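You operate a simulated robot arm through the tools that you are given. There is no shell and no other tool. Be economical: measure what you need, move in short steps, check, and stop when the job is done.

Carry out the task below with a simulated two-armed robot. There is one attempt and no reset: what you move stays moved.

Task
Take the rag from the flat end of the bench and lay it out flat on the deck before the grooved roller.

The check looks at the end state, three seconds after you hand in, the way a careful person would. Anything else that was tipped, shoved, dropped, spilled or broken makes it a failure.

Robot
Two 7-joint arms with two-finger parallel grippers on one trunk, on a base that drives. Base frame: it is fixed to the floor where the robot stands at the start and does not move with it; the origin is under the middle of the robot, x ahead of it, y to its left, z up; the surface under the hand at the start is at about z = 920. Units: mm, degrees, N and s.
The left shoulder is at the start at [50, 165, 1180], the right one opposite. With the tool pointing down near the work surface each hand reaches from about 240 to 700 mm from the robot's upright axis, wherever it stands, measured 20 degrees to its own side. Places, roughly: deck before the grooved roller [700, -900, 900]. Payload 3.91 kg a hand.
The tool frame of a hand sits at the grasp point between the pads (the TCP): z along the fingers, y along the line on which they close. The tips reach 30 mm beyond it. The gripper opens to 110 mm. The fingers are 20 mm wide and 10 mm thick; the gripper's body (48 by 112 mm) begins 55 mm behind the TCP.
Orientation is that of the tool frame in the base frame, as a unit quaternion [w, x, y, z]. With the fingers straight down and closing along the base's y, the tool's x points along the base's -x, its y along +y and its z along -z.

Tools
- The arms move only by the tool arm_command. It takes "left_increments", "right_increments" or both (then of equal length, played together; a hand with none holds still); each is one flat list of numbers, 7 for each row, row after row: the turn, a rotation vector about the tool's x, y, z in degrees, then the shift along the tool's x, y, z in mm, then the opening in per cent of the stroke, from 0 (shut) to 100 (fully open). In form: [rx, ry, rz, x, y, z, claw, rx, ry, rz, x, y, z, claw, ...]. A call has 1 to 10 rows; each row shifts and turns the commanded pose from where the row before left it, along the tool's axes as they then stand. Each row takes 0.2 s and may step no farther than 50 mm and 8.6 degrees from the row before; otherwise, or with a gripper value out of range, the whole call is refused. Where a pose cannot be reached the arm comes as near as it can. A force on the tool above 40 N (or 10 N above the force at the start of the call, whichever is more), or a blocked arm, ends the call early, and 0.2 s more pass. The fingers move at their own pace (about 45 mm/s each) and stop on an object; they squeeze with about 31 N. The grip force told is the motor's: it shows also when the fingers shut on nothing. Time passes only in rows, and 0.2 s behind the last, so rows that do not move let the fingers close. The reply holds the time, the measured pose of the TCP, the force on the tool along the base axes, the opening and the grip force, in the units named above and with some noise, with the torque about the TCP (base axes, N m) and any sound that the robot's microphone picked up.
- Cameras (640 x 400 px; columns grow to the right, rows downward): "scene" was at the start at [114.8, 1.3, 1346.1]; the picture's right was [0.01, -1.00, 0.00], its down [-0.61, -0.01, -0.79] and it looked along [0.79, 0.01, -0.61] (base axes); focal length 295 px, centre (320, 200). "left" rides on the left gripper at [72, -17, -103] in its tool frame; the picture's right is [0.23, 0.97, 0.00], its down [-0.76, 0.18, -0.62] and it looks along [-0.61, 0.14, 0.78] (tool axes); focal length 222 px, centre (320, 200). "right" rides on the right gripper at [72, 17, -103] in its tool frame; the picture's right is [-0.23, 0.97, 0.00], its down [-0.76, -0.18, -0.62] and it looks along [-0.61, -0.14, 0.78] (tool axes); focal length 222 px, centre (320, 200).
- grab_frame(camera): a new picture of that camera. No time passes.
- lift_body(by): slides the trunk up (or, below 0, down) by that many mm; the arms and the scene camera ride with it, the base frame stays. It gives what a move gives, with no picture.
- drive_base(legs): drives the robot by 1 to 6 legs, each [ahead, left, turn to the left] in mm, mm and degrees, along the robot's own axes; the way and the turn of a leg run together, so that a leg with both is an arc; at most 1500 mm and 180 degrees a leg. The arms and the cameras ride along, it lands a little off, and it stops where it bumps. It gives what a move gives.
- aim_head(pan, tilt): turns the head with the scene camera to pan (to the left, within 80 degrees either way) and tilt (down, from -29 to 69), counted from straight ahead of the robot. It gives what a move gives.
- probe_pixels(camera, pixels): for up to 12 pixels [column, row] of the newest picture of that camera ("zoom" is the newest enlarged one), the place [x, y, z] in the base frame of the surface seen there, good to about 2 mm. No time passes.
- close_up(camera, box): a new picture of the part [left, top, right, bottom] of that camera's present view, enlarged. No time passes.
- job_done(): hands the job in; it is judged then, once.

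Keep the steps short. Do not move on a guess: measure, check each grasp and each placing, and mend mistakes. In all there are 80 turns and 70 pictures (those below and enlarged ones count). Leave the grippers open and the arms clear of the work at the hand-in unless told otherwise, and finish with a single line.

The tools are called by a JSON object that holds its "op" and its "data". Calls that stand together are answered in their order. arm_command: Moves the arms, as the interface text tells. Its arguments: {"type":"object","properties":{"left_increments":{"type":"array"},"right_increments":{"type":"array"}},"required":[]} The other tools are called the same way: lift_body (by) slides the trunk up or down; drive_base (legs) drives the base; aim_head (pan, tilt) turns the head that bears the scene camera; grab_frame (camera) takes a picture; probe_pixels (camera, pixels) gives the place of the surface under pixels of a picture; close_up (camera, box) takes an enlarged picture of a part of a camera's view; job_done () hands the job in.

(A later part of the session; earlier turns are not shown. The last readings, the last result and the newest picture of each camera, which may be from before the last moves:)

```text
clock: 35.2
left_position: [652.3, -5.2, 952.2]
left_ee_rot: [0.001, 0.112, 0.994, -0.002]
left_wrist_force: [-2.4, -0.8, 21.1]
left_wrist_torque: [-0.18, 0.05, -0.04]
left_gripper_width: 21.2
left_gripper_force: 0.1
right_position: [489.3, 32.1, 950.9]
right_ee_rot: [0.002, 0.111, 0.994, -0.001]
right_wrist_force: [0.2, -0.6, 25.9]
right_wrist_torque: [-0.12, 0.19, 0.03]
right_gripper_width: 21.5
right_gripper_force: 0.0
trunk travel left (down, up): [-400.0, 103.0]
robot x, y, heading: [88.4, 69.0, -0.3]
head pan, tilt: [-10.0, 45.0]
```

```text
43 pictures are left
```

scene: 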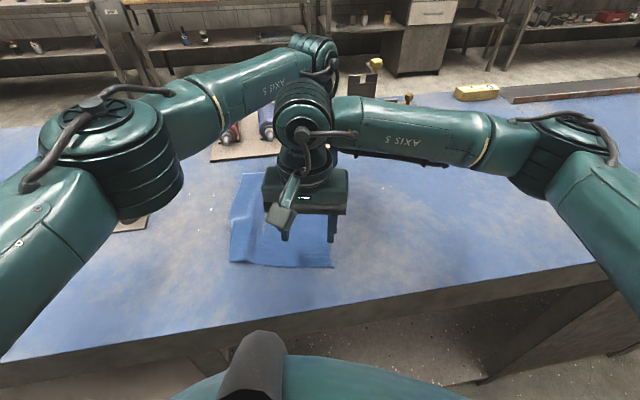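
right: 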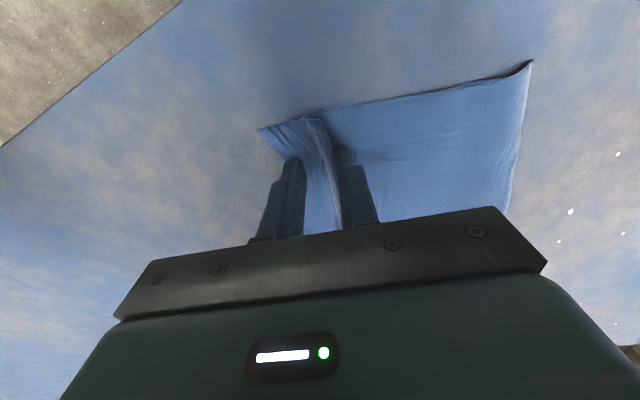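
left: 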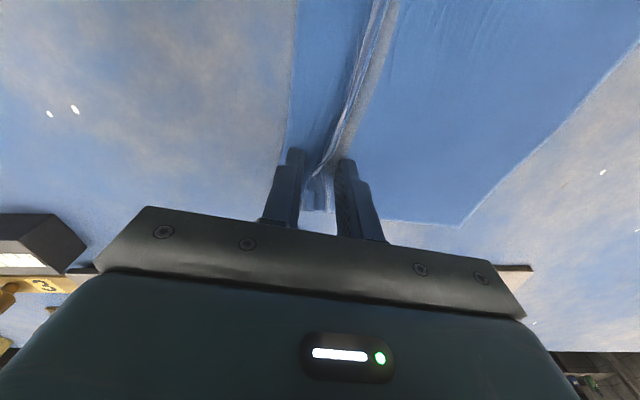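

One clean ridge along the edge runs through both grips. I close fully and lift.

{"op": "arm_command", "data": {"left_increments": [0, 0, 0, 0, 0, 0, 10, 0, 0, 0, 0, 0, 0, 0, 0, 0, 0, 0, 0, 0, 0, 0, 0, 0, 0, 0, 0, 0, 0, 0, 0, 0, 0, 0, 0, 0, 0, 0, 0, 0, -10, 0, 0, 0, 0, 0, 0, -15, 0, 0, 0, 0, 0, 0, -20, 0], "right_increments": [0, 0, 0, 0, 0, 0, 10, 0, 0, 0, 0, 0, 0, 0, 0, 0, 0, 0, 0, 0, 0, 0, 0, 0, 0, 0, 0, 0, 0, 0, 0, 0, 0, 0, 0, 0, 0, 0, 0, 0, -10, 0, 0, 0, 0, 0, 0, -15, 0, 0, 0, 0, 0, 0, -20, 0]}}

{"op": "grab_frame", "data": {"camera": "scene"}}

{"op": "grab_frame", "data": {"camera": "right"}}

```text
clock: 37.0
left_position: [655.4, -4.0, 992.3]
left_ee_rot: [0.0, 0.111, 0.994, 0.0]
left_wrist_force: [-1.0, 0.4, 0.1]
left_wrist_torque: [-0.01, 0.03, -0.01]
left_gripper_width: 2.6
left_gripper_force: 31.4
right_position: [492.1, 32.8, 993.8]
right_ee_rot: [-0.001, 0.111, 0.994, -0.002]
right_wrist_force: [0.3, -0.1, -0.9]
right_wrist_torque: [0.03, -0.01, 0.02]
right_gripper_width: 2.5
right_gripper_force: 30.9
trunk travel left (down, up): [-400.0, 103.0]
robot x, y, heading: [89.8, 73.2, 0.2]
head pan, tilt: [-10.0, 45.0]
```

```text
42 pictures are left
```

scene: 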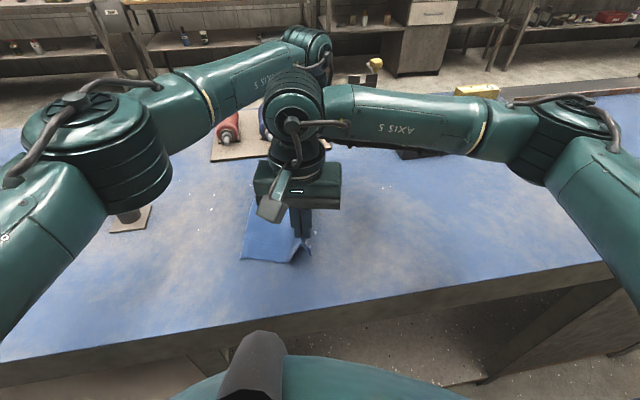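

```text
41 pictures are left
```

right: 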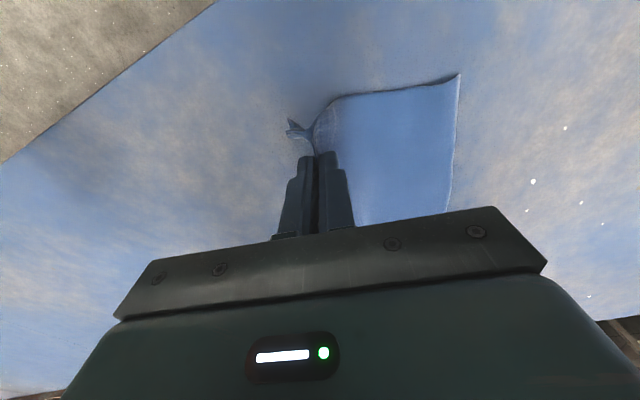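

Both hands hold at 2.5 mm width. Before lifting, I measure the right elbow and forearm height, since it will end up near the roller (top z ≈ 1050–1085). Then I raise the trunk and the arms.

{"op": "probe_pixels", "data": {"camera": "scene", "pixels": [[530, 175], [560, 195], [570, 130], [480, 170], [620, 260]]}}

{"op": "lift_body", "data": {"by": 100}}

{"op": "arm_command", "data": {"left_increments": [0, 0, 0, 0, 0, -25, 0, 0, 0, 0, 0, 0, -25, 0, 0, 0, 0, 0, 0, -25, 0], "right_increments": [0, 0, 0, 0, 0, -25, 0, 0, 0, 0, 0, 0, -25, 0, 0, 0, 0, 0, 0, -25, 0]}}

{"op": "grab_frame", "data": {"camera": "scene"}}

{"op": "grab_frame", "data": {"camera": "right"}}

```text
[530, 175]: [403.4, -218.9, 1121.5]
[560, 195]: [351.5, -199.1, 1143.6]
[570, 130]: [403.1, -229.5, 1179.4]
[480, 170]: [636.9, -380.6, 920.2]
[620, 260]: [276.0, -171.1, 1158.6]
```

```text
clock: 38.4
left_position: [655.6, -5.4, 1094.2]
left_ee_rot: [0.0, 0.111, 0.994, -0.002]
left_wrist_force: [-1.4, 0.1, 0.1]
left_wrist_torque: [0.0, 0.02, 0.06]
left_gripper_width: 2.6
left_gripper_force: 31.4
right_position: [493.2, 31.9, 1094.7]
right_ee_rot: [-0.001, 0.111, 0.994, -0.002]
right_wrist_force: [0.6, 0.1, 1.0]
right_wrist_torque: [0.01, -0.01, 0.01]
right_gripper_width: 2.5
right_gripper_force: 31.0
trunk travel left (down, up): [-500.0, 3.0]
robot x, y, heading: [89.4, 74.5, -0.1]
head pan, tilt: [-10.0, 45.0]
```

```text
clock: 39.1
left_position: [655.4, -3.6, 1168.9]
left_ee_rot: [0.0, 0.112, 0.994, -0.002]
left_wrist_force: [-0.9, 1.1, 0.2]
left_wrist_torque: [0.0, 0.01, 0.0]
left_gripper_width: 2.4
left_gripper_force: 31.0
right_position: [490.8, 32.7, 1170.0]
right_ee_rot: [0.0, 0.112, 0.994, -0.003]
right_wrist_force: [0.9, -0.4, -0.1]
right_wrist_torque: [0.02, -0.05, -0.01]
right_gripper_width: 2.3
right_gripper_force: 30.7
trunk travel left (down, up): [-500.0, 3.0]
robot x, y, heading: [87.8, 71.4, -0.1]
head pan, tilt: [-10.0, 45.0]
```

```text
40 pictures are left
```

scene: 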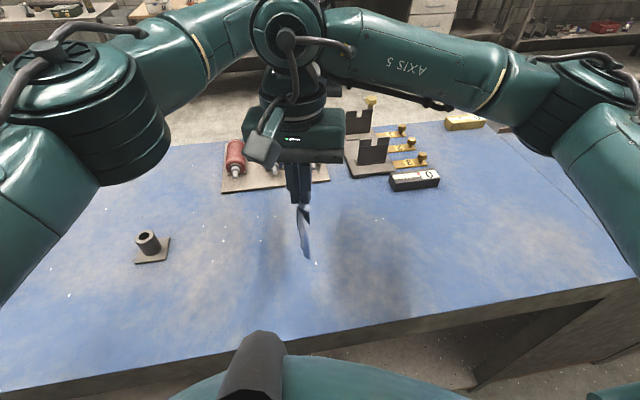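

```text
39 pictures are left
```

right: 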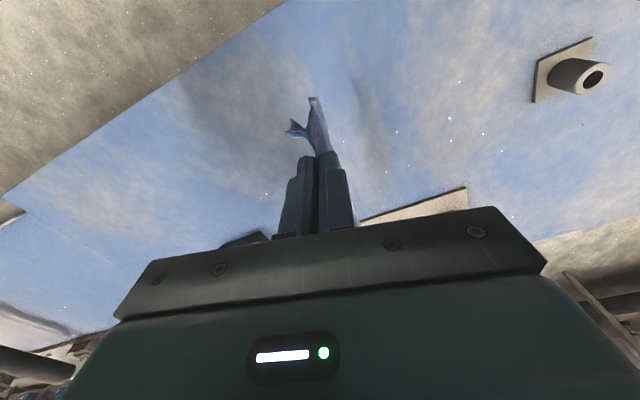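

The rag hangs freely from both hands. I square the hands (turn back 12.8°, left hand +37 mm in y) so the rag will lie straight. Then I back off and drive right to the deck.

{"op": "arm_command", "data": {"left_increments": [0, 0, -6.4, 0, 18, 0, 0, 0, 0, -6.4, -4, 19, 0, 0], "right_increments": [0, 0, -6.4, 0, 0, 0, 0, 0, 0, -6.4, 0, 0, 0, 0]}}

{"op": "drive_base", "data": {"legs": [[-90, 0, 0], [0, -450, 0]]}}

{"op": "aim_head", "data": {"pan": -45, "tilt": 35}}

{"op": "grab_frame", "data": {"camera": "scene"}}

```text
clock: 39.8
left_position: [665.3, 31.7, 1168.0]
left_ee_rot: [-0.001, 0.0, 1.0, -0.002]
left_wrist_force: [-6.4, -0.1, -0.4]
left_wrist_torque: [0.0, 0.18, 0.01]
left_gripper_width: 2.5
left_gripper_force: 30.9
right_position: [492.7, 32.4, 1170.3]
right_ee_rot: [0.0, 0.0, 1.0, -0.003]
right_wrist_force: [4.5, -0.7, 0.5]
right_wrist_torque: [-0.01, -0.12, -0.01]
right_gripper_width: 2.5
right_gripper_force: 31.3
trunk travel left (down, up): [-500.0, 3.0]
robot x, y, heading: [90.9, 68.0, -0.0]
head pan, tilt: [-10.0, 45.0]
```

```text
clock: 44.9
left_position: [576.6, -415.2, 1167.8]
left_ee_rot: [-0.002, -0.002, 1.0, -0.001]
left_wrist_force: [-8.3, -0.7, -0.7]
left_wrist_torque: [0.0, 0.25, 0.0]
left_gripper_width: 2.5
left_gripper_force: 30.9
right_position: [403.6, -413.9, 1169.8]
right_ee_rot: [0.0, -0.001, 1.0, -0.002]
right_wrist_force: [8.9, 0.9, -1.0]
right_wrist_torque: [0.1, -0.21, -0.03]
right_gripper_width: 2.3
right_gripper_force: 31.4
trunk travel left (down, up): [-500.0, 3.0]
robot x, y, heading: [4.3, -380.7, 0.1]
head pan, tilt: [-10.0, 45.0]
```

```text
clock: 45.9
left_position: [576.0, -414.8, 1167.6]
left_ee_rot: [-0.001, -0.001, 1.0, -0.002]
left_wrist_force: [-6.5, 0.0, 0.1]
left_wrist_torque: [-0.04, 0.18, 0.03]
left_gripper_width: 2.6
left_gripper_force: 30.9
right_position: [403.4, -414.1, 1169.7]
right_ee_rot: [0.0, -0.001, 1.0, -0.003]
right_wrist_force: [6.9, 0.0, 0.5]
right_wrist_torque: [0.01, -0.19, -0.08]
right_gripper_width: 2.1
right_gripper_force: 31.0
trunk travel left (down, up): [-500.0, 3.0]
robot x, y, heading: [0.4, -379.1, 0.0]
head pan, tilt: [-45.0, 35.0]
```

```text
38 pictures are left
```

scene: 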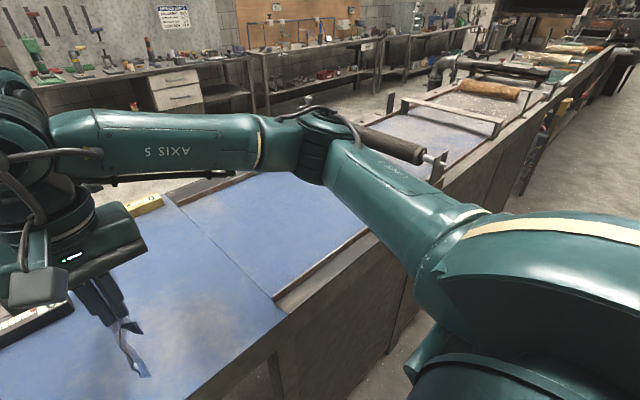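

The cloth is slightly taut at 7 N, so I bring the left hand 4 mm back. I also measure the deck: side rails, seam and roller.

{"op": "arm_command", "data": {"left_increments": [0, 0, 0, 5, 0, 0, 0]}}

{"op": "probe_pixels", "data": {"camera": "scene", "pixels": [[275, 297], [310, 268], [365, 232], [240, 180], [190, 200], [280, 210], [300, 240], [400, 150], [440, 165], [425, 135], [440, 180], [135, 375]]}}

{"op": "close_up", "data": {"camera": "scene", "box": [160, 60, 480, 300]}}

```text
clock: 46.3
left_position: [572.8, -413.7, 1167.7]
left_ee_rot: [0.001, -0.002, 1.0, -0.002]
left_wrist_force: [-2.1, 0.5, -0.3]
left_wrist_torque: [-0.02, 0.05, 0.01]
left_gripper_width: 2.7
left_gripper_force: 31.1
right_position: [403.3, -414.5, 1170.0]
right_ee_rot: [-0.001, -0.001, 1.0, -0.002]
right_wrist_force: [1.7, 0.2, 0.1]
right_wrist_torque: [-0.01, -0.04, -0.04]
right_gripper_width: 2.3
right_gripper_force: 31.0
trunk travel left (down, up): [-500.0, 3.0]
robot x, y, heading: [0.4, -378.6, 0.0]
head pan, tilt: [-45.0, 35.0]
```

```text
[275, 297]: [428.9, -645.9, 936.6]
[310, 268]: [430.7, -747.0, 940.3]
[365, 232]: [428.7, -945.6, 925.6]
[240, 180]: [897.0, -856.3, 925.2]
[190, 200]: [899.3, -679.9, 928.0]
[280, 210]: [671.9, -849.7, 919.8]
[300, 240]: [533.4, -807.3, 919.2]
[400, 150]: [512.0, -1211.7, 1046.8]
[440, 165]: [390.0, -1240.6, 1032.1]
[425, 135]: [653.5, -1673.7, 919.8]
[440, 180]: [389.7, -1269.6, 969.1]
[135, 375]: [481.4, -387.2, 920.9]
```

```text
1.67 times, centred on (320, 180) of scene
```

zoom: 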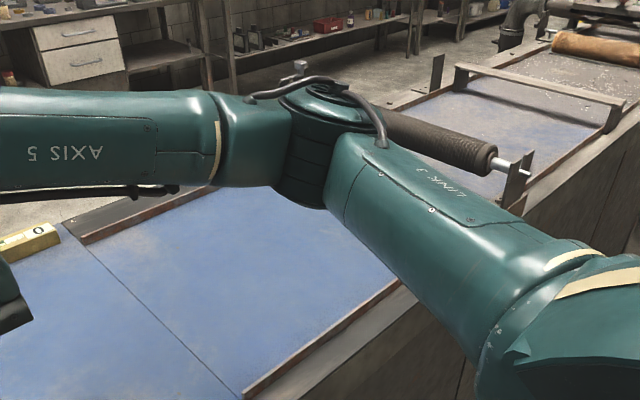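

The dark roller is ribbed, so it is the grooved roller. The deck in front of it is bounded by low rails at x ≈ 430 and 900, with the seam at y ≈ -645 and the roller at y ≈ -1215. I drive 550 mm further right and look again.

{"op": "drive_base", "data": {"legs": [[0, -550, 0]]}}

{"op": "aim_head", "data": {"pan": 0, "tilt": 45}}

{"op": "grab_frame", "data": {"camera": "scene"}}

{"op": "probe_pixels", "data": {"camera": "scene", "pixels": [[320, 270], [320, 285], [320, 300], [200, 300], [450, 300]]}}

```text
clock: 51.6
left_position: [572.7, -958.2, 1167.9]
left_ee_rot: [-0.001, 0.0, 1.0, -0.001]
left_wrist_force: [-0.8, 0.6, 0.7]
left_wrist_torque: [0.01, 0.06, -0.01]
left_gripper_width: 2.3
left_gripper_force: 31.4
right_position: [405.8, -960.3, 1169.9]
right_ee_rot: [0.0, -0.001, 1.0, -0.003]
right_wrist_force: [1.7, 0.3, 0.4]
right_wrist_torque: [-0.02, -0.06, -0.01]
right_gripper_width: 2.6
right_gripper_force: 31.0
trunk travel left (down, up): [-500.0, 3.0]
robot x, y, heading: [0.0, -924.0, 0.4]
head pan, tilt: [-45.0, 35.0]
```

```text
clock: 52.7
left_position: [573.0, -959.6, 1168.5]
left_ee_rot: [-0.001, -0.001, 1.0, -0.002]
left_wrist_force: [-1.1, -1.0, -0.8]
left_wrist_torque: [0.02, 0.05, -0.02]
left_gripper_width: 2.8
left_gripper_force: 30.9
right_position: [404.2, -959.2, 1170.3]
right_ee_rot: [0.0, -0.001, 1.0, -0.002]
right_wrist_force: [1.1, 0.3, -1.1]
right_wrist_torque: [0.0, -0.04, -0.03]
right_gripper_width: 2.4
right_gripper_force: 31.0
trunk travel left (down, up): [-500.0, 3.0]
robot x, y, heading: [0.3, -924.1, 0.2]
head pan, tilt: [0.0, 45.0]
```

```text
36 pictures are left
```

scene: 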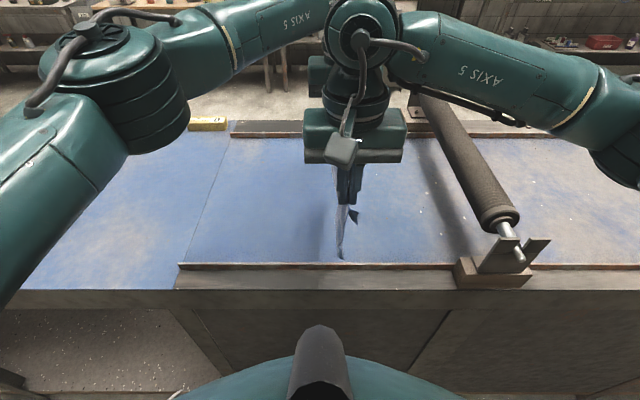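

```text
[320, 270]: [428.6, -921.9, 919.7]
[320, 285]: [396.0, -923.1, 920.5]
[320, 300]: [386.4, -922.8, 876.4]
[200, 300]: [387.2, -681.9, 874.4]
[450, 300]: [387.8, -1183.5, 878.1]
```

The grooved roller is clearly visible on the right, with clear deck before it. I move forward gently in small steps so the rag can go near mid-deck.

{"op": "drive_base", "data": {"legs": [[60, 0, 0]]}}

{"op": "drive_base", "data": {"legs": [[30, 0, 0]]}}

{"op": "arm_command", "data": {"left_increments": [0, 0, 0, 0, 30, 0, 0, 0, 0, 0, 0, 30, 0, 0, 0, 0, 0, 0, 30, 0, 0, 0, 0, 0, 0, 30, 0, 0, 0, 0, 0, 0, 25, 0, 0, 0, 0, 0, -20, 0, 0, 0, 0, 0, 0, -20, 0, 0, 0], "right_increments": [0, 0, 0, 0, 30, 0, 0, 0, 0, 0, 0, 30, 0, 0, 0, 0, 0, 0, 30, 0, 0, 0, 0, 0, 0, 30, 0, 0, 0, 0, 0, 0, 25, 0, 0, 0, 0, 0, -20, 0, 0, 0, 0, 0, 0, -20, 0, 0, 0]}}

```text
clock: 53.7
left_position: [634.1, -959.4, 1167.8]
left_ee_rot: [-0.001, 0.0, 1.0, -0.002]
left_wrist_force: [-0.6, 0.3, 0.9]
left_wrist_torque: [0.03, 0.06, 0.02]
left_gripper_width: 2.6
left_gripper_force: 31.1
right_position: [466.0, -959.3, 1168.0]
right_ee_rot: [-0.001, -0.001, 1.0, -0.002]
right_wrist_force: [1.2, 0.4, -1.9]
right_wrist_torque: [0.0, 0.04, -0.03]
right_gripper_width: 2.2
right_gripper_force: 30.7
trunk travel left (down, up): [-500.0, 3.0]
robot x, y, heading: [62.9, -923.8, 0.1]
head pan, tilt: [0.0, 45.0]
```

```text
clock: 54.5
left_position: [663.0, -959.1, 1168.0]
left_ee_rot: [-0.001, -0.001, 1.0, -0.002]
left_wrist_force: [-0.3, 0.7, -0.4]
left_wrist_torque: [0.04, 0.08, -0.03]
left_gripper_width: 2.4
left_gripper_force: 31.1
right_position: [495.1, -959.2, 1169.5]
right_ee_rot: [-0.001, -0.001, 1.0, -0.002]
right_wrist_force: [1.1, 0.3, -0.4]
right_wrist_torque: [0.04, 0.02, -0.02]
right_gripper_width: 2.5
right_gripper_force: 31.1
trunk travel left (down, up): [-500.0, 3.0]
robot x, y, heading: [92.6, -919.2, -0.0]
head pan, tilt: [0.0, 45.0]
```

```text
clock: 56.1
left_position: [702.1, -813.7, 1166.9]
left_ee_rot: [-0.001, 0.0, 1.0, -0.001]
left_wrist_force: [-0.5, 0.0, 0.7]
left_wrist_torque: [-0.02, 0.05, -0.03]
left_gripper_width: 2.5
left_gripper_force: 31.0
right_position: [533.7, -813.9, 1168.9]
right_ee_rot: [0.0, -0.002, 1.0, -0.003]
right_wrist_force: [0.1, -0.5, 1.1]
right_wrist_torque: [0.0, 0.04, -0.03]
right_gripper_width: 2.3
right_gripper_force: 30.8
trunk travel left (down, up): [-500.0, 3.0]
robot x, y, heading: [93.5, -920.5, 0.1]
head pan, tilt: [0.0, 45.0]
```

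Forward moves give no bump. To keep the left hand in reach for the laying stroke, I move the base another 30 mm forward and 60 mm right and shift the hands to compensate. Then I look.

{"op": "drive_base", "data": {"legs": [[30, -60, 0]]}}

{"op": "arm_command", "data": {"left_increments": [0, 0, 0, 0, 30, 0, 0, 0, 0, 0, 0, 30, 0, 0, 0, 0, 0, 0, 0, 0, 0], "right_increments": [0, 0, 0, 0, 30, 0, 0, 0, 0, 0, 0, 30, 0, 0, 0, 0, 0, 0, 0, 0, 0]}}

{"op": "grab_frame", "data": {"camera": "scene"}}

{"op": "grab_frame", "data": {"camera": "right"}}

{"op": "grab_frame", "data": {"camera": "left"}}

```text
clock: 57.0
left_position: [706.9, -828.3, 1166.2]
left_ee_rot: [-0.002, -0.003, 1.0, -0.001]
left_wrist_force: [0.1, 0.3, 0.2]
left_wrist_torque: [-0.01, 0.02, 0.01]
left_gripper_width: 2.4
left_gripper_force: 31.2
right_position: [540.1, -829.1, 1168.5]
right_ee_rot: [0.001, -0.004, 1.0, -0.002]
right_wrist_force: [0.7, 0.4, 0.2]
right_wrist_torque: [0.01, 0.0, -0.04]
right_gripper_width: 2.2
right_gripper_force: 30.5
trunk travel left (down, up): [-500.0, 3.0]
robot x, y, heading: [95.8, -939.9, 0.6]
head pan, tilt: [0.0, 45.0]
stopped in leg 1: the robot was blocked; the commanded pose is now the measured one
```

```text
clock: 57.8
left_position: [705.4, -770.4, 1165.5]
left_ee_rot: [-0.001, -0.003, 1.0, -0.001]
left_wrist_force: [-1.3, 0.3, 0.6]
left_wrist_torque: [0.01, 0.02, -0.03]
left_gripper_width: 2.3
left_gripper_force: 31.0
right_position: [539.3, -770.0, 1169.7]
right_ee_rot: [0.0, -0.004, 1.0, -0.001]
right_wrist_force: [0.8, -0.5, -0.5]
right_wrist_torque: [0.0, 0.0, -0.04]
right_gripper_width: 2.4
right_gripper_force: 30.4
trunk travel left (down, up): [-500.0, 3.0]
robot x, y, heading: [95.5, -940.7, 0.5]
head pan, tilt: [0.0, 45.0]
```

```text
35 pictures are left
```

scene: 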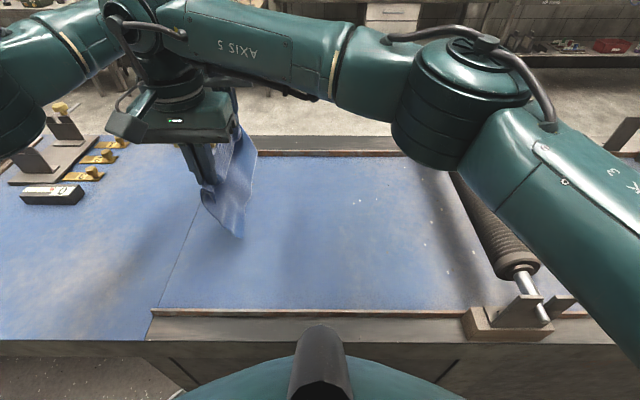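

```text
34 pictures are left
```

right: 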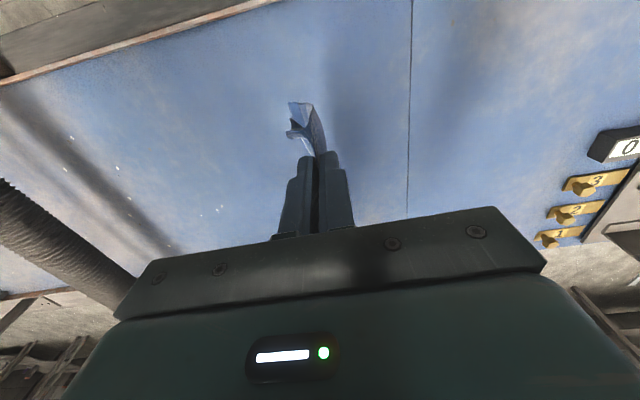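

```text
33 pictures are left
```

left: 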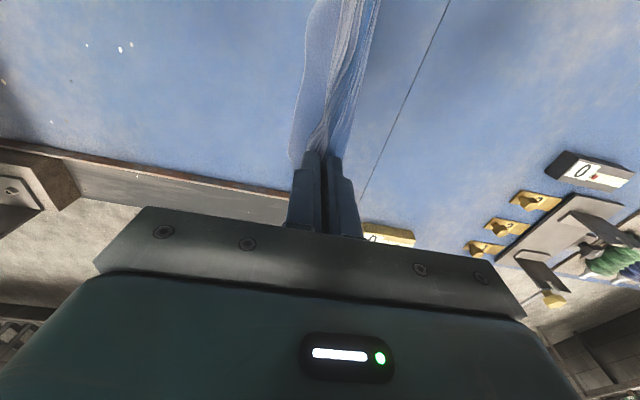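

The base touches the bench front at x ≈ 96, so I back off 12 mm and move right 45 mm.

{"op": "drive_base", "data": {"legs": [[-12, 0, 0], [0, -45, -0.5]]}}

{"op": "close_up", "data": {"camera": "scene", "box": [130, 80, 330, 280]}}

```text
clock: 59.3
left_position: [695.3, -816.7, 1165.9]
left_ee_rot: [-0.001, 0.0, 1.0, -0.001]
left_wrist_force: [-0.6, 0.3, -0.3]
left_wrist_torque: [0.0, 0.05, -0.03]
left_gripper_width: 2.6
left_gripper_force: 31.4
right_position: [528.2, -817.4, 1169.7]
right_ee_rot: [0.0, 0.0, 1.0, -0.002]
right_wrist_force: [-0.4, -1.0, -0.2]
right_wrist_torque: [-0.02, -0.03, -0.04]
right_gripper_width: 2.6
right_gripper_force: 31.5
trunk travel left (down, up): [-500.0, 3.0]
robot x, y, heading: [82.4, -985.4, 0.4]
head pan, tilt: [0.0, 45.0]
```

```text
2.00 times, centred on (230, 180) of scene
```

zoom: 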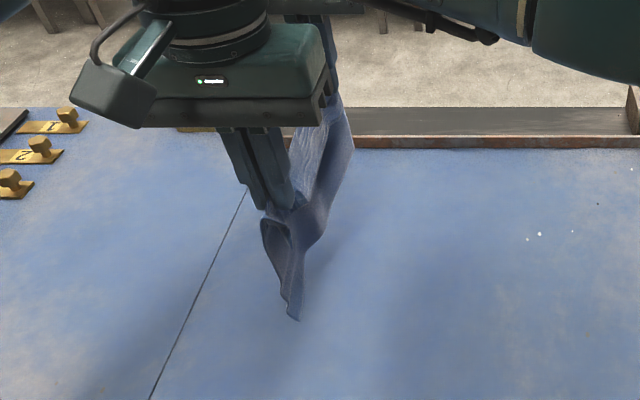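

{"op": "probe_pixels", "data": {"camera": "zoom", "pixels": [[294, 316], [291, 300], [300, 270], [318, 235], [345, 150], [275, 250], [265, 222]]}}

```text
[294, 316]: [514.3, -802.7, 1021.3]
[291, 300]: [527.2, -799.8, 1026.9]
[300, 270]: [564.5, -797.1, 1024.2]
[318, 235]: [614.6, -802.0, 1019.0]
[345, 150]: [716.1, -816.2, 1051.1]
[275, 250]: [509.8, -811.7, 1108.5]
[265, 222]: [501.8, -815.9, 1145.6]
```

The rag's lower edge is at z ≈ 1020, and about 130 mm of cloth hangs below the grips. I lower until that edge nearly touches the deck.

{"op": "arm_command", "data": {"left_increments": [0, 0, 0, 0, 0, 30, 0, 0, 0, 0, 0, 0, 30, 0, 0, 0, 0, 0, 0, 26, 0, 0, 0, 0, 0, 0, 0, 0], "right_increments": [0, 0, 0, 0, 0, 30, 0, 0, 0, 0, 0, 0, 30, 0, 0, 0, 0, 0, 0, 29, 0, 0, 0, 0, 0, 0, 0, 0]}}

{"op": "close_up", "data": {"camera": "scene", "box": [130, 80, 330, 280]}}

```text
clock: 60.3
left_position: [694.3, -817.6, 1080.0]
left_ee_rot: [0.0, 0.0, 1.0, -0.002]
left_wrist_force: [-0.3, 0.3, -0.1]
left_wrist_torque: [0.04, 0.01, -0.03]
left_gripper_width: 2.6
left_gripper_force: 30.4
right_position: [527.4, -817.2, 1080.5]
right_ee_rot: [0.0, -0.001, 1.0, -0.002]
right_wrist_force: [0.6, 0.3, -0.7]
right_wrist_torque: [0.0, 0.0, -0.03]
right_gripper_width: 2.4
right_gripper_force: 31.3
trunk travel left (down, up): [-500.0, 3.0]
robot x, y, heading: [83.8, -983.9, 0.3]
head pan, tilt: [0.0, 45.0]
```

```text
2.00 times, centred on (230, 180) of scene
```

zoom: 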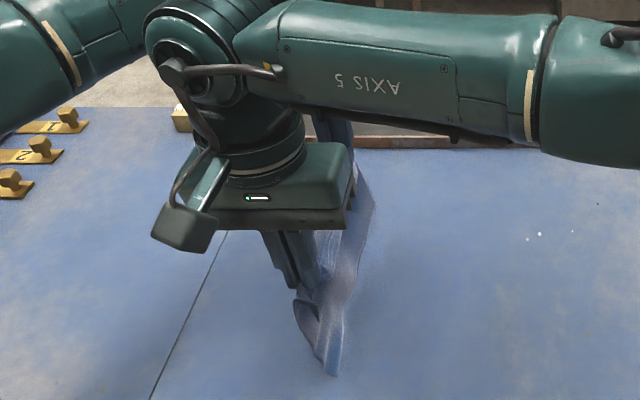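

{"op": "arm_command", "data": {"left_increments": [0, 0, 0, 0, 0, 8, 0, 0, 0, 0, 0, 0, 7, 0, 0, 0, 0, 0, -27, 5, 0, 0, 0, 0, 0, -24, 12, 0, 0, 0, 0, 0, -20, 16, 0, 0, 0, 0, 0, 0, 0, 0], "right_increments": [0, 0, 0, 0, 0, 8, 0, 0, 0, 0, 0, 0, 7, 0, 0, 0, 0, 0, -27, 5, 0, 0, 0, 0, 0, -24, 12, 0, 0, 0, 0, 0, -20, 16, 0, 0, 0, 0, 0, 0, 0, 0]}}

{"op": "close_up", "data": {"camera": "scene", "box": [130, 80, 330, 280]}}

{"op": "grab_frame", "data": {"camera": "left"}}

```text
clock: 61.7
left_position: [694.8, -888.0, 1032.3]
left_ee_rot: [-0.001, 0.0, 1.0, -0.002]
left_wrist_force: [-0.2, 0.6, -0.1]
left_wrist_torque: [-0.04, 0.02, -0.04]
left_gripper_width: 2.5
left_gripper_force: 30.3
right_position: [527.4, -887.9, 1032.7]
right_ee_rot: [0.0, 0.0, 1.0, -0.002]
right_wrist_force: [0.4, 0.3, -0.1]
right_wrist_torque: [-0.02, -0.03, -0.04]
right_gripper_width: 2.2
right_gripper_force: 30.9
trunk travel left (down, up): [-500.0, 3.0]
robot x, y, heading: [85.1, -983.4, 0.0]
head pan, tilt: [0.0, 45.0]
```

```text
2.00 times, centred on (230, 180) of scene
```

zoom: 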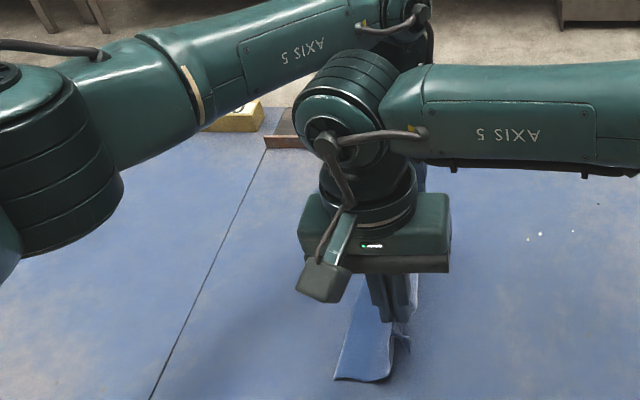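

```text
29 pictures are left
```

left: 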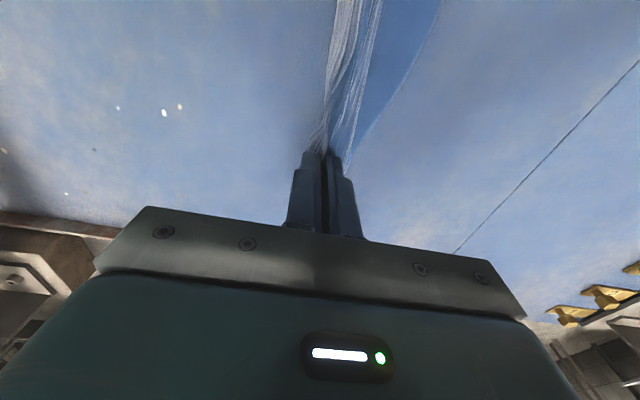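

The far edge is down and the rag is laying out correctly. To keep the short outer flap from tucking under, I pull slightly taut while still above the deck, then come down moving slightly back.

{"op": "arm_command", "data": {"left_increments": [0, 0, 0, 0, -18, 22, 0, 0, 0, 0, 0, -18, 14, 0, 0, 0, 0, 0, -4, 3, 0, 0, 0, 0, 0, 0, 0, 0], "right_increments": [0, 0, 0, 0, -18, 22, 0, 0, 0, 0, 0, -18, 14, 0, 0, 0, 0, 0, -4, 3, 0, 0, 0, 0, 0, 0, 0, 0]}}

{"op": "close_up", "data": {"camera": "scene", "box": [180, 140, 380, 300]}}

{"op": "grab_frame", "data": {"camera": "right"}}

```text
clock: 62.7
left_position: [695.3, -926.3, 992.8]
left_ee_rot: [-0.001, 0.001, 1.0, -0.002]
left_wrist_force: [-0.2, -0.5, -0.1]
left_wrist_torque: [-0.01, 0.02, -0.01]
left_gripper_width: 2.8
left_gripper_force: 31.1
right_position: [528.6, -928.1, 993.9]
right_ee_rot: [0.0, 0.0, 1.0, -0.001]
right_wrist_force: [0.0, 0.5, -0.2]
right_wrist_torque: [0.01, 0.0, -0.03]
right_gripper_width: 2.4
right_gripper_force: 31.4
trunk travel left (down, up): [-500.0, 3.0]
robot x, y, heading: [81.7, -982.5, 0.0]
head pan, tilt: [0.0, 45.0]
```

```text
2.50 times, centred on (280, 220) of scene
```

zoom: 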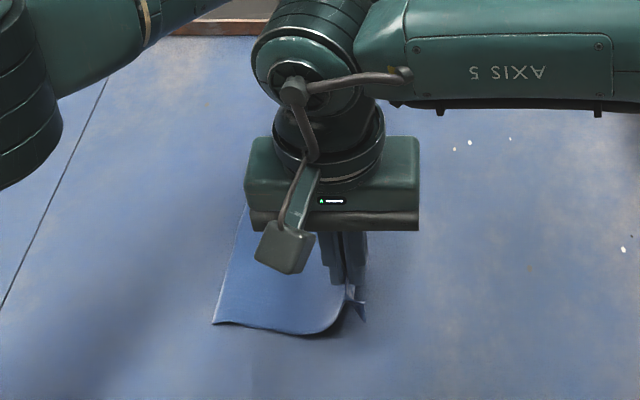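

```text
27 pictures are left
```

right: 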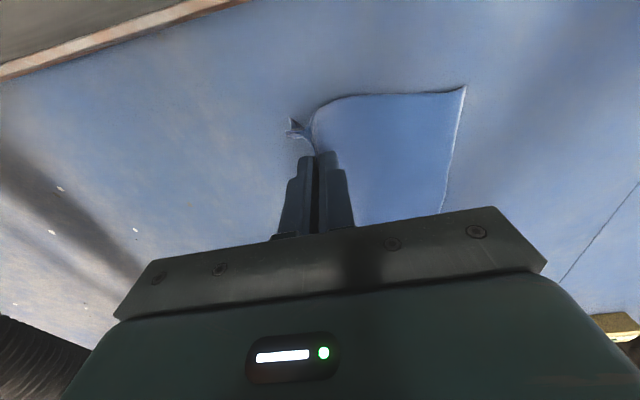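

This looks just like the pose right after the grasp. I lower straight with a small move back, until light contact.

{"op": "arm_command", "data": {"left_increments": [0, 0, 0, 0, 4, 15, 0, 0, 0, 0, 0, 4, 12, 0, 0, 0, 0, 0, 2, 8, 0, 0, 0, 0, 0, 0, 5, 0, 0, 0, 0, 0, 0, 1, 0, 0, 0, 0, 0, 0, 0, 0], "right_increments": [0, 0, 0, 0, 4, 15, 0, 0, 0, 0, 0, 4, 12, 0, 0, 0, 0, 0, 2, 8, 0, 0, 0, 0, 0, 0, 5, 0, 0, 0, 0, 0, 0, 2, 0, 0, 0, 0, 0, 0, 0, 0]}}

{"op": "grab_frame", "data": {"camera": "right"}}

{"op": "grab_frame", "data": {"camera": "left"}}

```text
clock: 64.1
left_position: [694.8, -919.0, 952.7]
left_ee_rot: [0.001, 0.0, 1.0, -0.002]
left_wrist_force: [-1.1, 0.1, 4.1]
left_wrist_torque: [0.0, 0.0, -0.01]
left_gripper_width: 2.3
left_gripper_force: 30.8
right_position: [526.7, -918.7, 952.7]
right_ee_rot: [0.001, -0.001, 1.0, -0.002]
right_wrist_force: [2.0, -2.6, 4.9]
right_wrist_torque: [0.04, -0.03, 0.0]
right_gripper_width: 2.3
right_gripper_force: 31.3
trunk travel left (down, up): [-500.0, 3.0]
robot x, y, heading: [89.3, -984.0, 0.1]
head pan, tilt: [0.0, 45.0]
```

```text
26 pictures are left
```

right: 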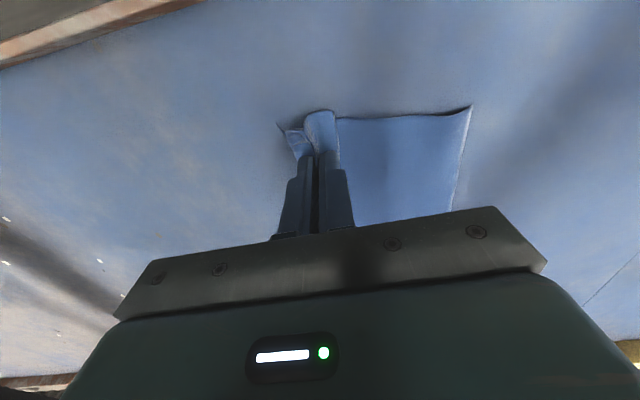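

```text
25 pictures are left
```

left: 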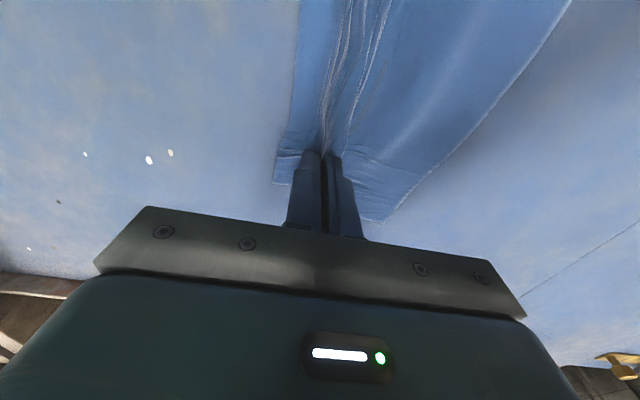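

The flap is lying outward. I press lightly and open slowly so the fingers spread the fold flat.

{"op": "arm_command", "data": {"left_increments": [0, 0, 0, 0, 0, 0.7, 0, 0, 0, 0, 0, 0, 0, 10, 0, 0, 0, 0, 0, 0, 20, 0, 0, 0, 0, 0, 0, 30, 0, 0, 0, 0, 0, 0, 40, 0, 0, 0, 0, 0, 0, 50, 0, 0, 0, 0, 0, 0, 60, 0, 0, 0, 0, 0, 0, 60], "right_increments": [0, 0, 0, 0, 0, 0.7, 0, 0, 0, 0, 0, 0, 0, 10, 0, 0, 0, 0, 0, 0, 20, 0, 0, 0, 0, 0, 0, 30, 0, 0, 0, 0, 0, 0, 40, 0, 0, 0, 0, 0, 0, 50, 0, 0, 0, 0, 0, 0, 60, 0, 0, 0, 0, 0, 0, 60]}}

{"op": "grab_frame", "data": {"camera": "right"}}

{"op": "grab_frame", "data": {"camera": "left"}}

```text
clock: 65.9
left_position: [692.9, -919.0, 954.2]
left_ee_rot: [0.0, 0.0, 1.0, -0.001]
left_wrist_force: [0.8, -0.8, 5.3]
left_wrist_torque: [0.1, 0.04, 0.0]
left_gripper_width: 65.3
left_gripper_force: 0.1
right_position: [527.7, -918.1, 952.8]
right_ee_rot: [0.0, 0.0, 1.0, -0.002]
right_wrist_force: [0.6, -3.5, 15.6]
right_wrist_torque: [0.55, 0.11, -0.01]
right_gripper_width: 64.4
right_gripper_force: 0.0
trunk travel left (down, up): [-500.0, 3.0]
robot x, y, heading: [80.5, -985.8, -0.3]
head pan, tilt: [0.0, 45.0]
```

```text
24 pictures are left
```

right: 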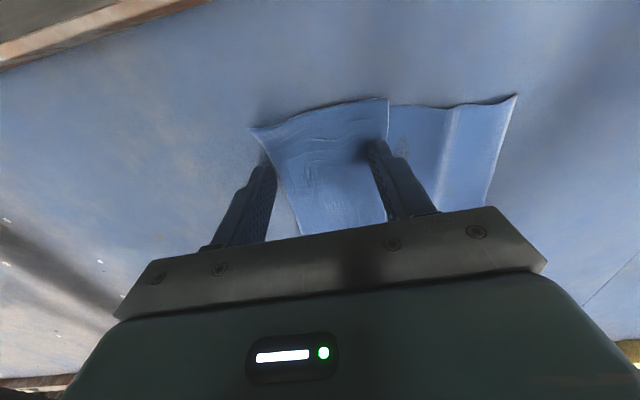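

```text
23 pictures are left
```

left: 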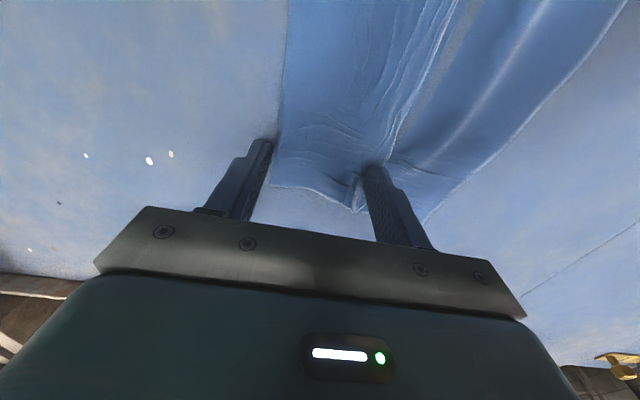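

There is a fold line near the inner finger. I raise both hands straight up and look properly.

{"op": "arm_command", "data": {"left_increments": [0, 0, 0, 0, 0, -20, 60, 0, 0, 0, 0, 0, -40, 60, 0, 0, 0, 0, 0, -40, 60, 0, 0, 0, 0, 40, -20, 60, 0, 0, 0, 0, 45, 0, 60, 0, 0, 0, 0, 45, 0, 60], "right_increments": [0, 0, 0, 0, 0, -20, 60, 0, 0, 0, 0, 0, -40, 60, 0, 0, 0, 0, 0, -40, 60, 0, 0, 0, 0, -40, -20, 60, 0, 0, 0, 0, -45, 0, 60, 0, 0, 0, 0, -45, 0, 60]}}

{"op": "grab_frame", "data": {"camera": "scene"}}

{"op": "close_up", "data": {"camera": "scene", "box": [180, 120, 400, 260]}}

```text
clock: 67.3
left_position: [694.6, -788.6, 1073.0]
left_ee_rot: [-0.001, 0.001, 1.0, 0.0]
left_wrist_force: [-0.4, -0.3, -0.5]
left_wrist_torque: [-0.02, 0.01, 0.02]
left_gripper_width: 65.9
left_gripper_force: 0.1
right_position: [527.5, -1049.1, 1072.5]
right_ee_rot: [0.0, -0.001, 1.0, -0.002]
right_wrist_force: [-0.7, 0.5, 0.2]
right_wrist_torque: [-0.02, 0.01, -0.01]
right_gripper_width: 66.1
right_gripper_force: 0.1
trunk travel left (down, up): [-500.0, 3.0]
robot x, y, heading: [86.3, -985.4, -0.3]
head pan, tilt: [0.0, 45.0]
```

```text
22 pictures are left
```

scene: 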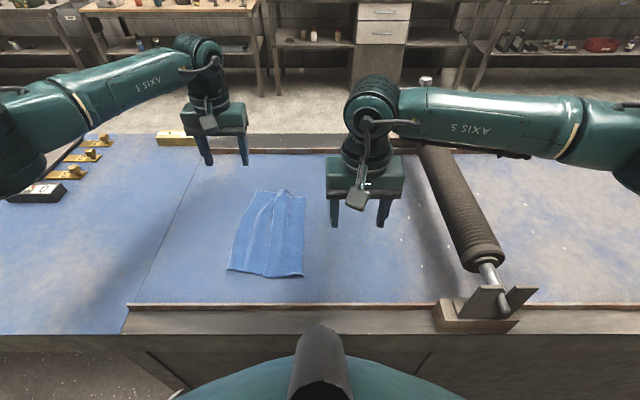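

```text
2.86 times, centred on (290, 190) of scene
```

zoom: 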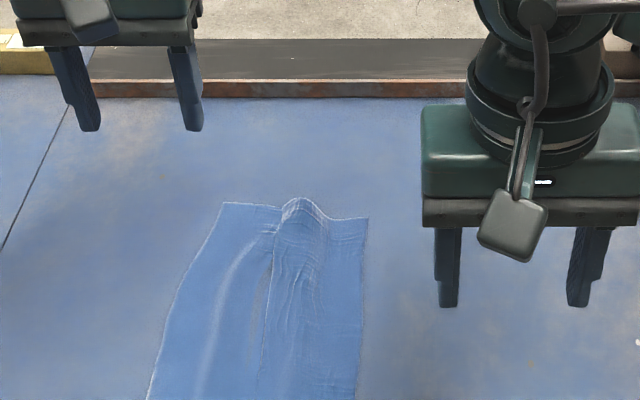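

A ridge runs lengthwise along the rag. I measure it so I can straddle it with the fingers and spread it by opening.

{"op": "close_up", "data": {"camera": "scene", "box": [205, 180, 325, 285]}}

{"op": "probe_pixels", "data": {"camera": "scene", "pixels": [[258, 191], [306, 196], [302, 275], [229, 269], [283, 191], [272, 205], [268, 240], [263, 272], [285, 230], [250, 230], [300, 230], [240, 232]]}}

```text
3.81 times, centred on (265, 232) of scene
```

zoom: 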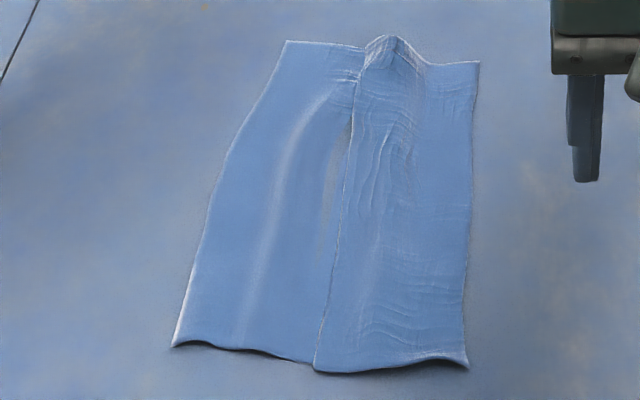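

```text
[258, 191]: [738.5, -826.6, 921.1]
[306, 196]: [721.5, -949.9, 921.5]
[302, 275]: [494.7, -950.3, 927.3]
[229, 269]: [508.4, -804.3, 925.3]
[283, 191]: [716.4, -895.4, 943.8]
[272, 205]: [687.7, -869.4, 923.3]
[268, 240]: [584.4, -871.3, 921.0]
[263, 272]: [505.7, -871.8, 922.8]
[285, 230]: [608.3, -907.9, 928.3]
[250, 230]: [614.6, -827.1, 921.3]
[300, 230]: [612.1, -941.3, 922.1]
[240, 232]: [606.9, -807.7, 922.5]
```

About 50 mm of width is folded into a pleat, with its crease at y ≈ -871. I place each hand astride it, centred at y ≈ -890 with fingers near -850 and -927. Then I press lightly and open to spread it.

{"op": "arm_command", "data": {"left_increments": [0, 0, 0, 0, -34, 0, 60, 0, 0, 0, 0, -34, 0, 60, 0, 0, 0, 0, -33, 0, 60, 0, 0, 0, 0, 0, 0, 60, 0, 0, 0, 0, 0, 40, 60, 0, 0, 0, 0, 0, 40, 60, 0, 0, 0, 0, 0, 30, 60, 0, 0, 0, 0, 0, 8, 60, 0, 0, 0, 0, 0, 2, 60, 0, 0, 0, 0, 0, 1, 60], "right_increments": [0, 0, 0, -2, 40, 0, 60, 0, 0, 0, -2, 40, 0, 60, 0, 0, 0, -2, 40, 0, 60, 0, 0, 0, -1, 39, 0, 60, 0, 0, 0, 0, 0, 40, 60, 0, 0, 0, 0, 0, 40, 60, 0, 0, 0, 0, 0, 30, 60, 0, 0, 0, 0, 0, 8, 60, 0, 0, 0, 0, 0, 2, 60, 0, 0, 0, 0, 0, 1, 60]}}

{"op": "arm_command", "data": {"left_increments": [0, 0, 0, 0, 0, 0.5, 60, 0, 0, 0, 0, 0, 0, 60], "right_increments": [0, 0, 0, 0, 0, 0.5, 60, 0, 0, 0, 0, 0, 0, 60]}}

{"op": "grab_frame", "data": {"camera": "right"}}

{"op": "grab_frame", "data": {"camera": "left"}}

```text
clock: 69.5
left_position: [695.2, -890.7, 951.1]
left_ee_rot: [0.0, 0.0, 1.0, -0.002]
left_wrist_force: [0.5, -0.9, 2.6]
left_wrist_torque: [-0.01, -0.04, -0.01]
left_gripper_width: 66.1
left_gripper_force: 0.0
right_position: [534.1, -887.6, 952.9]
right_ee_rot: [0.001, -0.001, 1.0, -0.001]
right_wrist_force: [1.1, -0.3, 8.0]
right_wrist_torque: [0.07, 0.03, 0.04]
right_gripper_width: 66.1
right_gripper_force: 0.1
trunk travel left (down, up): [-500.0, 3.0]
robot x, y, heading: [86.1, -985.5, 0.2]
head pan, tilt: [0.0, 45.0]
```

```text
clock: 70.1
left_position: [695.2, -889.8, 951.9]
left_ee_rot: [0.0, 0.0, 1.0, -0.002]
left_wrist_force: [1.5, -0.5, 5.1]
left_wrist_torque: [0.0, -0.04, 0.01]
left_gripper_width: 66.0
left_gripper_force: 0.0
right_position: [535.6, -888.7, 952.2]
right_ee_rot: [0.002, 0.0, 1.0, -0.002]
right_wrist_force: [2.6, 0.7, 16.3]
right_wrist_torque: [0.18, 0.0, 0.03]
right_gripper_width: 66.1
right_gripper_force: 0.6
trunk travel left (down, up): [-500.0, 3.0]
robot x, y, heading: [82.5, -984.4, 0.0]
head pan, tilt: [0.0, 45.0]
```

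```text
19 pictures are left
```

right: 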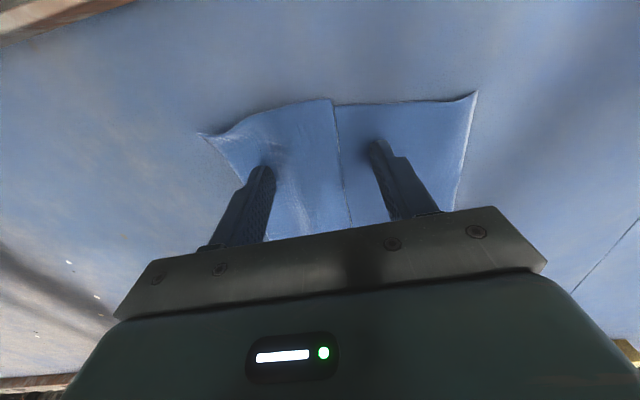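

```text
18 pictures are left
```

left: 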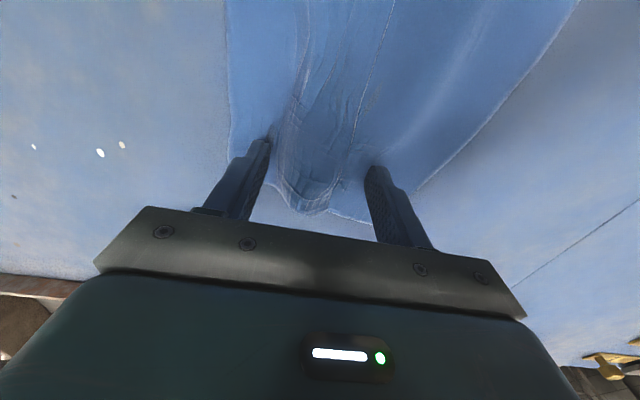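

Both hands straddle the pleat. The left needs a bit more pressure, then I open both to 100.

{"op": "arm_command", "data": {"left_increments": [0, 0, 0, 0, 0, 1, 60, 0, 0, 0, 0, 0, 0.3, 60, 0, 0, 0, 0, 0, 0, 68, 0, 0, 0, 0, 0, 0, 76, 0, 0, 0, 0, 0, 0, 84, 0, 0, 0, 0, 0, 0, 92, 0, 0, 0, 0, 0, 0, 100, 0, 0, 0, 0, 0, 0, 100], "right_increments": [0, 0, 0, 0, 0, 0, 60, 0, 0, 0, 0, 0, 0.2, 60, 0, 0, 0, 0, 0, 0, 68, 0, 0, 0, 0, 0, 0, 76, 0, 0, 0, 0, 0, 0, 84, 0, 0, 0, 0, 0, 0, 92, 0, 0, 0, 0, 0, 0, 100, 0, 0, 0, 0, 0, 0, 100]}}

{"op": "grab_frame", "data": {"camera": "right"}}

{"op": "grab_frame", "data": {"camera": "left"}}

```text
clock: 71.9
left_position: [692.6, -890.1, 951.6]
left_ee_rot: [0.002, 0.0, 1.0, -0.001]
left_wrist_force: [0.4, -0.7, 15.7]
left_wrist_torque: [0.19, -0.04, -0.02]
left_gripper_width: 108.0
left_gripper_force: 0.1
right_position: [532.6, -890.7, 950.3]
right_ee_rot: [0.002, -0.001, 1.0, -0.002]
right_wrist_force: [0.5, -3.2, 22.6]
right_wrist_torque: [0.68, 0.14, 0.04]
right_gripper_width: 106.1
right_gripper_force: 0.0
trunk travel left (down, up): [-500.0, 3.0]
robot x, y, heading: [90.0, -984.6, -0.1]
head pan, tilt: [0.0, 45.0]
```

```text
17 pictures are left
```

right: 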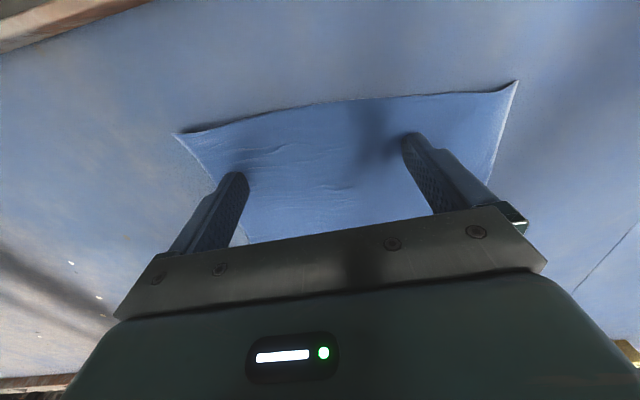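

```text
16 pictures are left
```

left: 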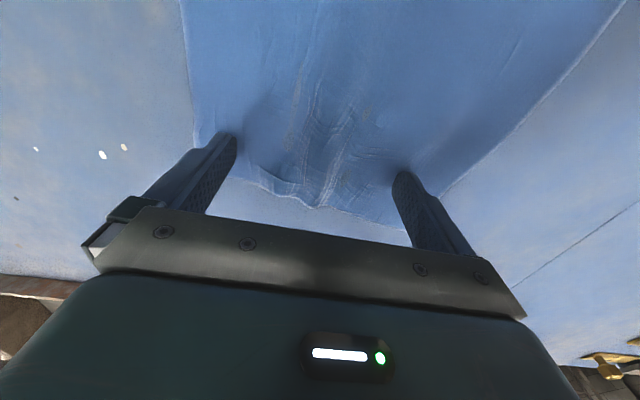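

The pleat has spread out almost fully. I lift both hands straight up and move them apart to view it.

{"op": "arm_command", "data": {"left_increments": [0, 0, 0, 0, 0, -20, 100, 0, 0, 0, 0, 0, -40, 100, 0, 0, 0, 0, 0, -40, 100, 0, 0, 0, 0, 40, -20, 100, 0, 0, 0, 0, 45, 0, 100, 0, 0, 0, 0, 45, 0, 100], "right_increments": [0, 0, 0, 0, 0, -20, 100, 0, 0, 0, 0, 0, -40, 100, 0, 0, 0, 0, 0, -40, 100, 0, 0, 0, 0, -40, -20, 100, 0, 0, 0, 0, -45, 0, 100, 0, 0, 0, 0, -45, 0, 100]}}

{"op": "close_up", "data": {"camera": "scene", "box": [195, 175, 335, 290]}}

{"op": "probe_pixels", "data": {"camera": "zoom", "pixels": [[250, 60], [300, 60], [350, 60], [400, 62], [330, 100], [380, 100], [330, 150], [300, 200], [380, 200], [300, 260], [200, 300], [400, 300]]}}

```text
clock: 73.3
left_position: [695.3, -760.0, 1069.1]
left_ee_rot: [-0.001, 0.001, 1.0, -0.003]
left_wrist_force: [-0.5, -1.4, 0.4]
left_wrist_torque: [0.0, -0.02, 0.01]
left_gripper_width: 110.2
left_gripper_force: 0.1
right_position: [533.4, -1020.1, 1071.4]
right_ee_rot: [0.0, -0.002, 1.0, -0.001]
right_wrist_force: [-0.1, -0.2, 0.2]
right_wrist_torque: [0.03, -0.03, -0.01]
right_gripper_width: 109.9
right_gripper_force: 0.1
trunk travel left (down, up): [-500.0, 3.0]
robot x, y, heading: [82.4, -982.0, 0.1]
head pan, tilt: [0.0, 45.0]
```

```text
3.48 times, centred on (265, 232) of scene
```

zoom: 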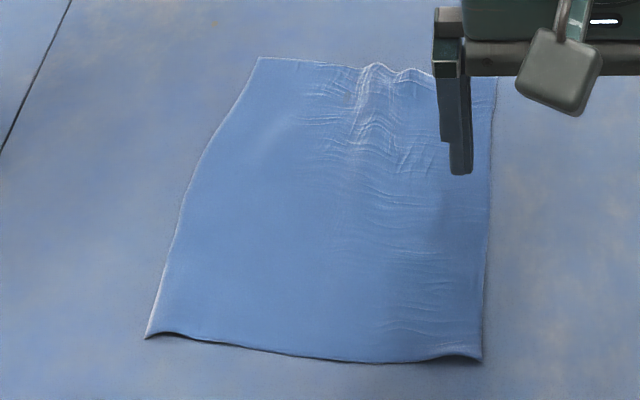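

```text
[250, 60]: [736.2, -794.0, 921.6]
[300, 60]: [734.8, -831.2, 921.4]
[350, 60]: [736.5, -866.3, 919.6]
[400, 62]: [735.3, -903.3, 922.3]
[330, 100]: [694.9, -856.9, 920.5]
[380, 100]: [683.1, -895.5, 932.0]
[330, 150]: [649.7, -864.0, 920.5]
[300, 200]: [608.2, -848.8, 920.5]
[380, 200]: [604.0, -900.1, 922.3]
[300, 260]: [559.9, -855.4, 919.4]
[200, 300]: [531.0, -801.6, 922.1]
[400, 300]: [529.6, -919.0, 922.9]
```

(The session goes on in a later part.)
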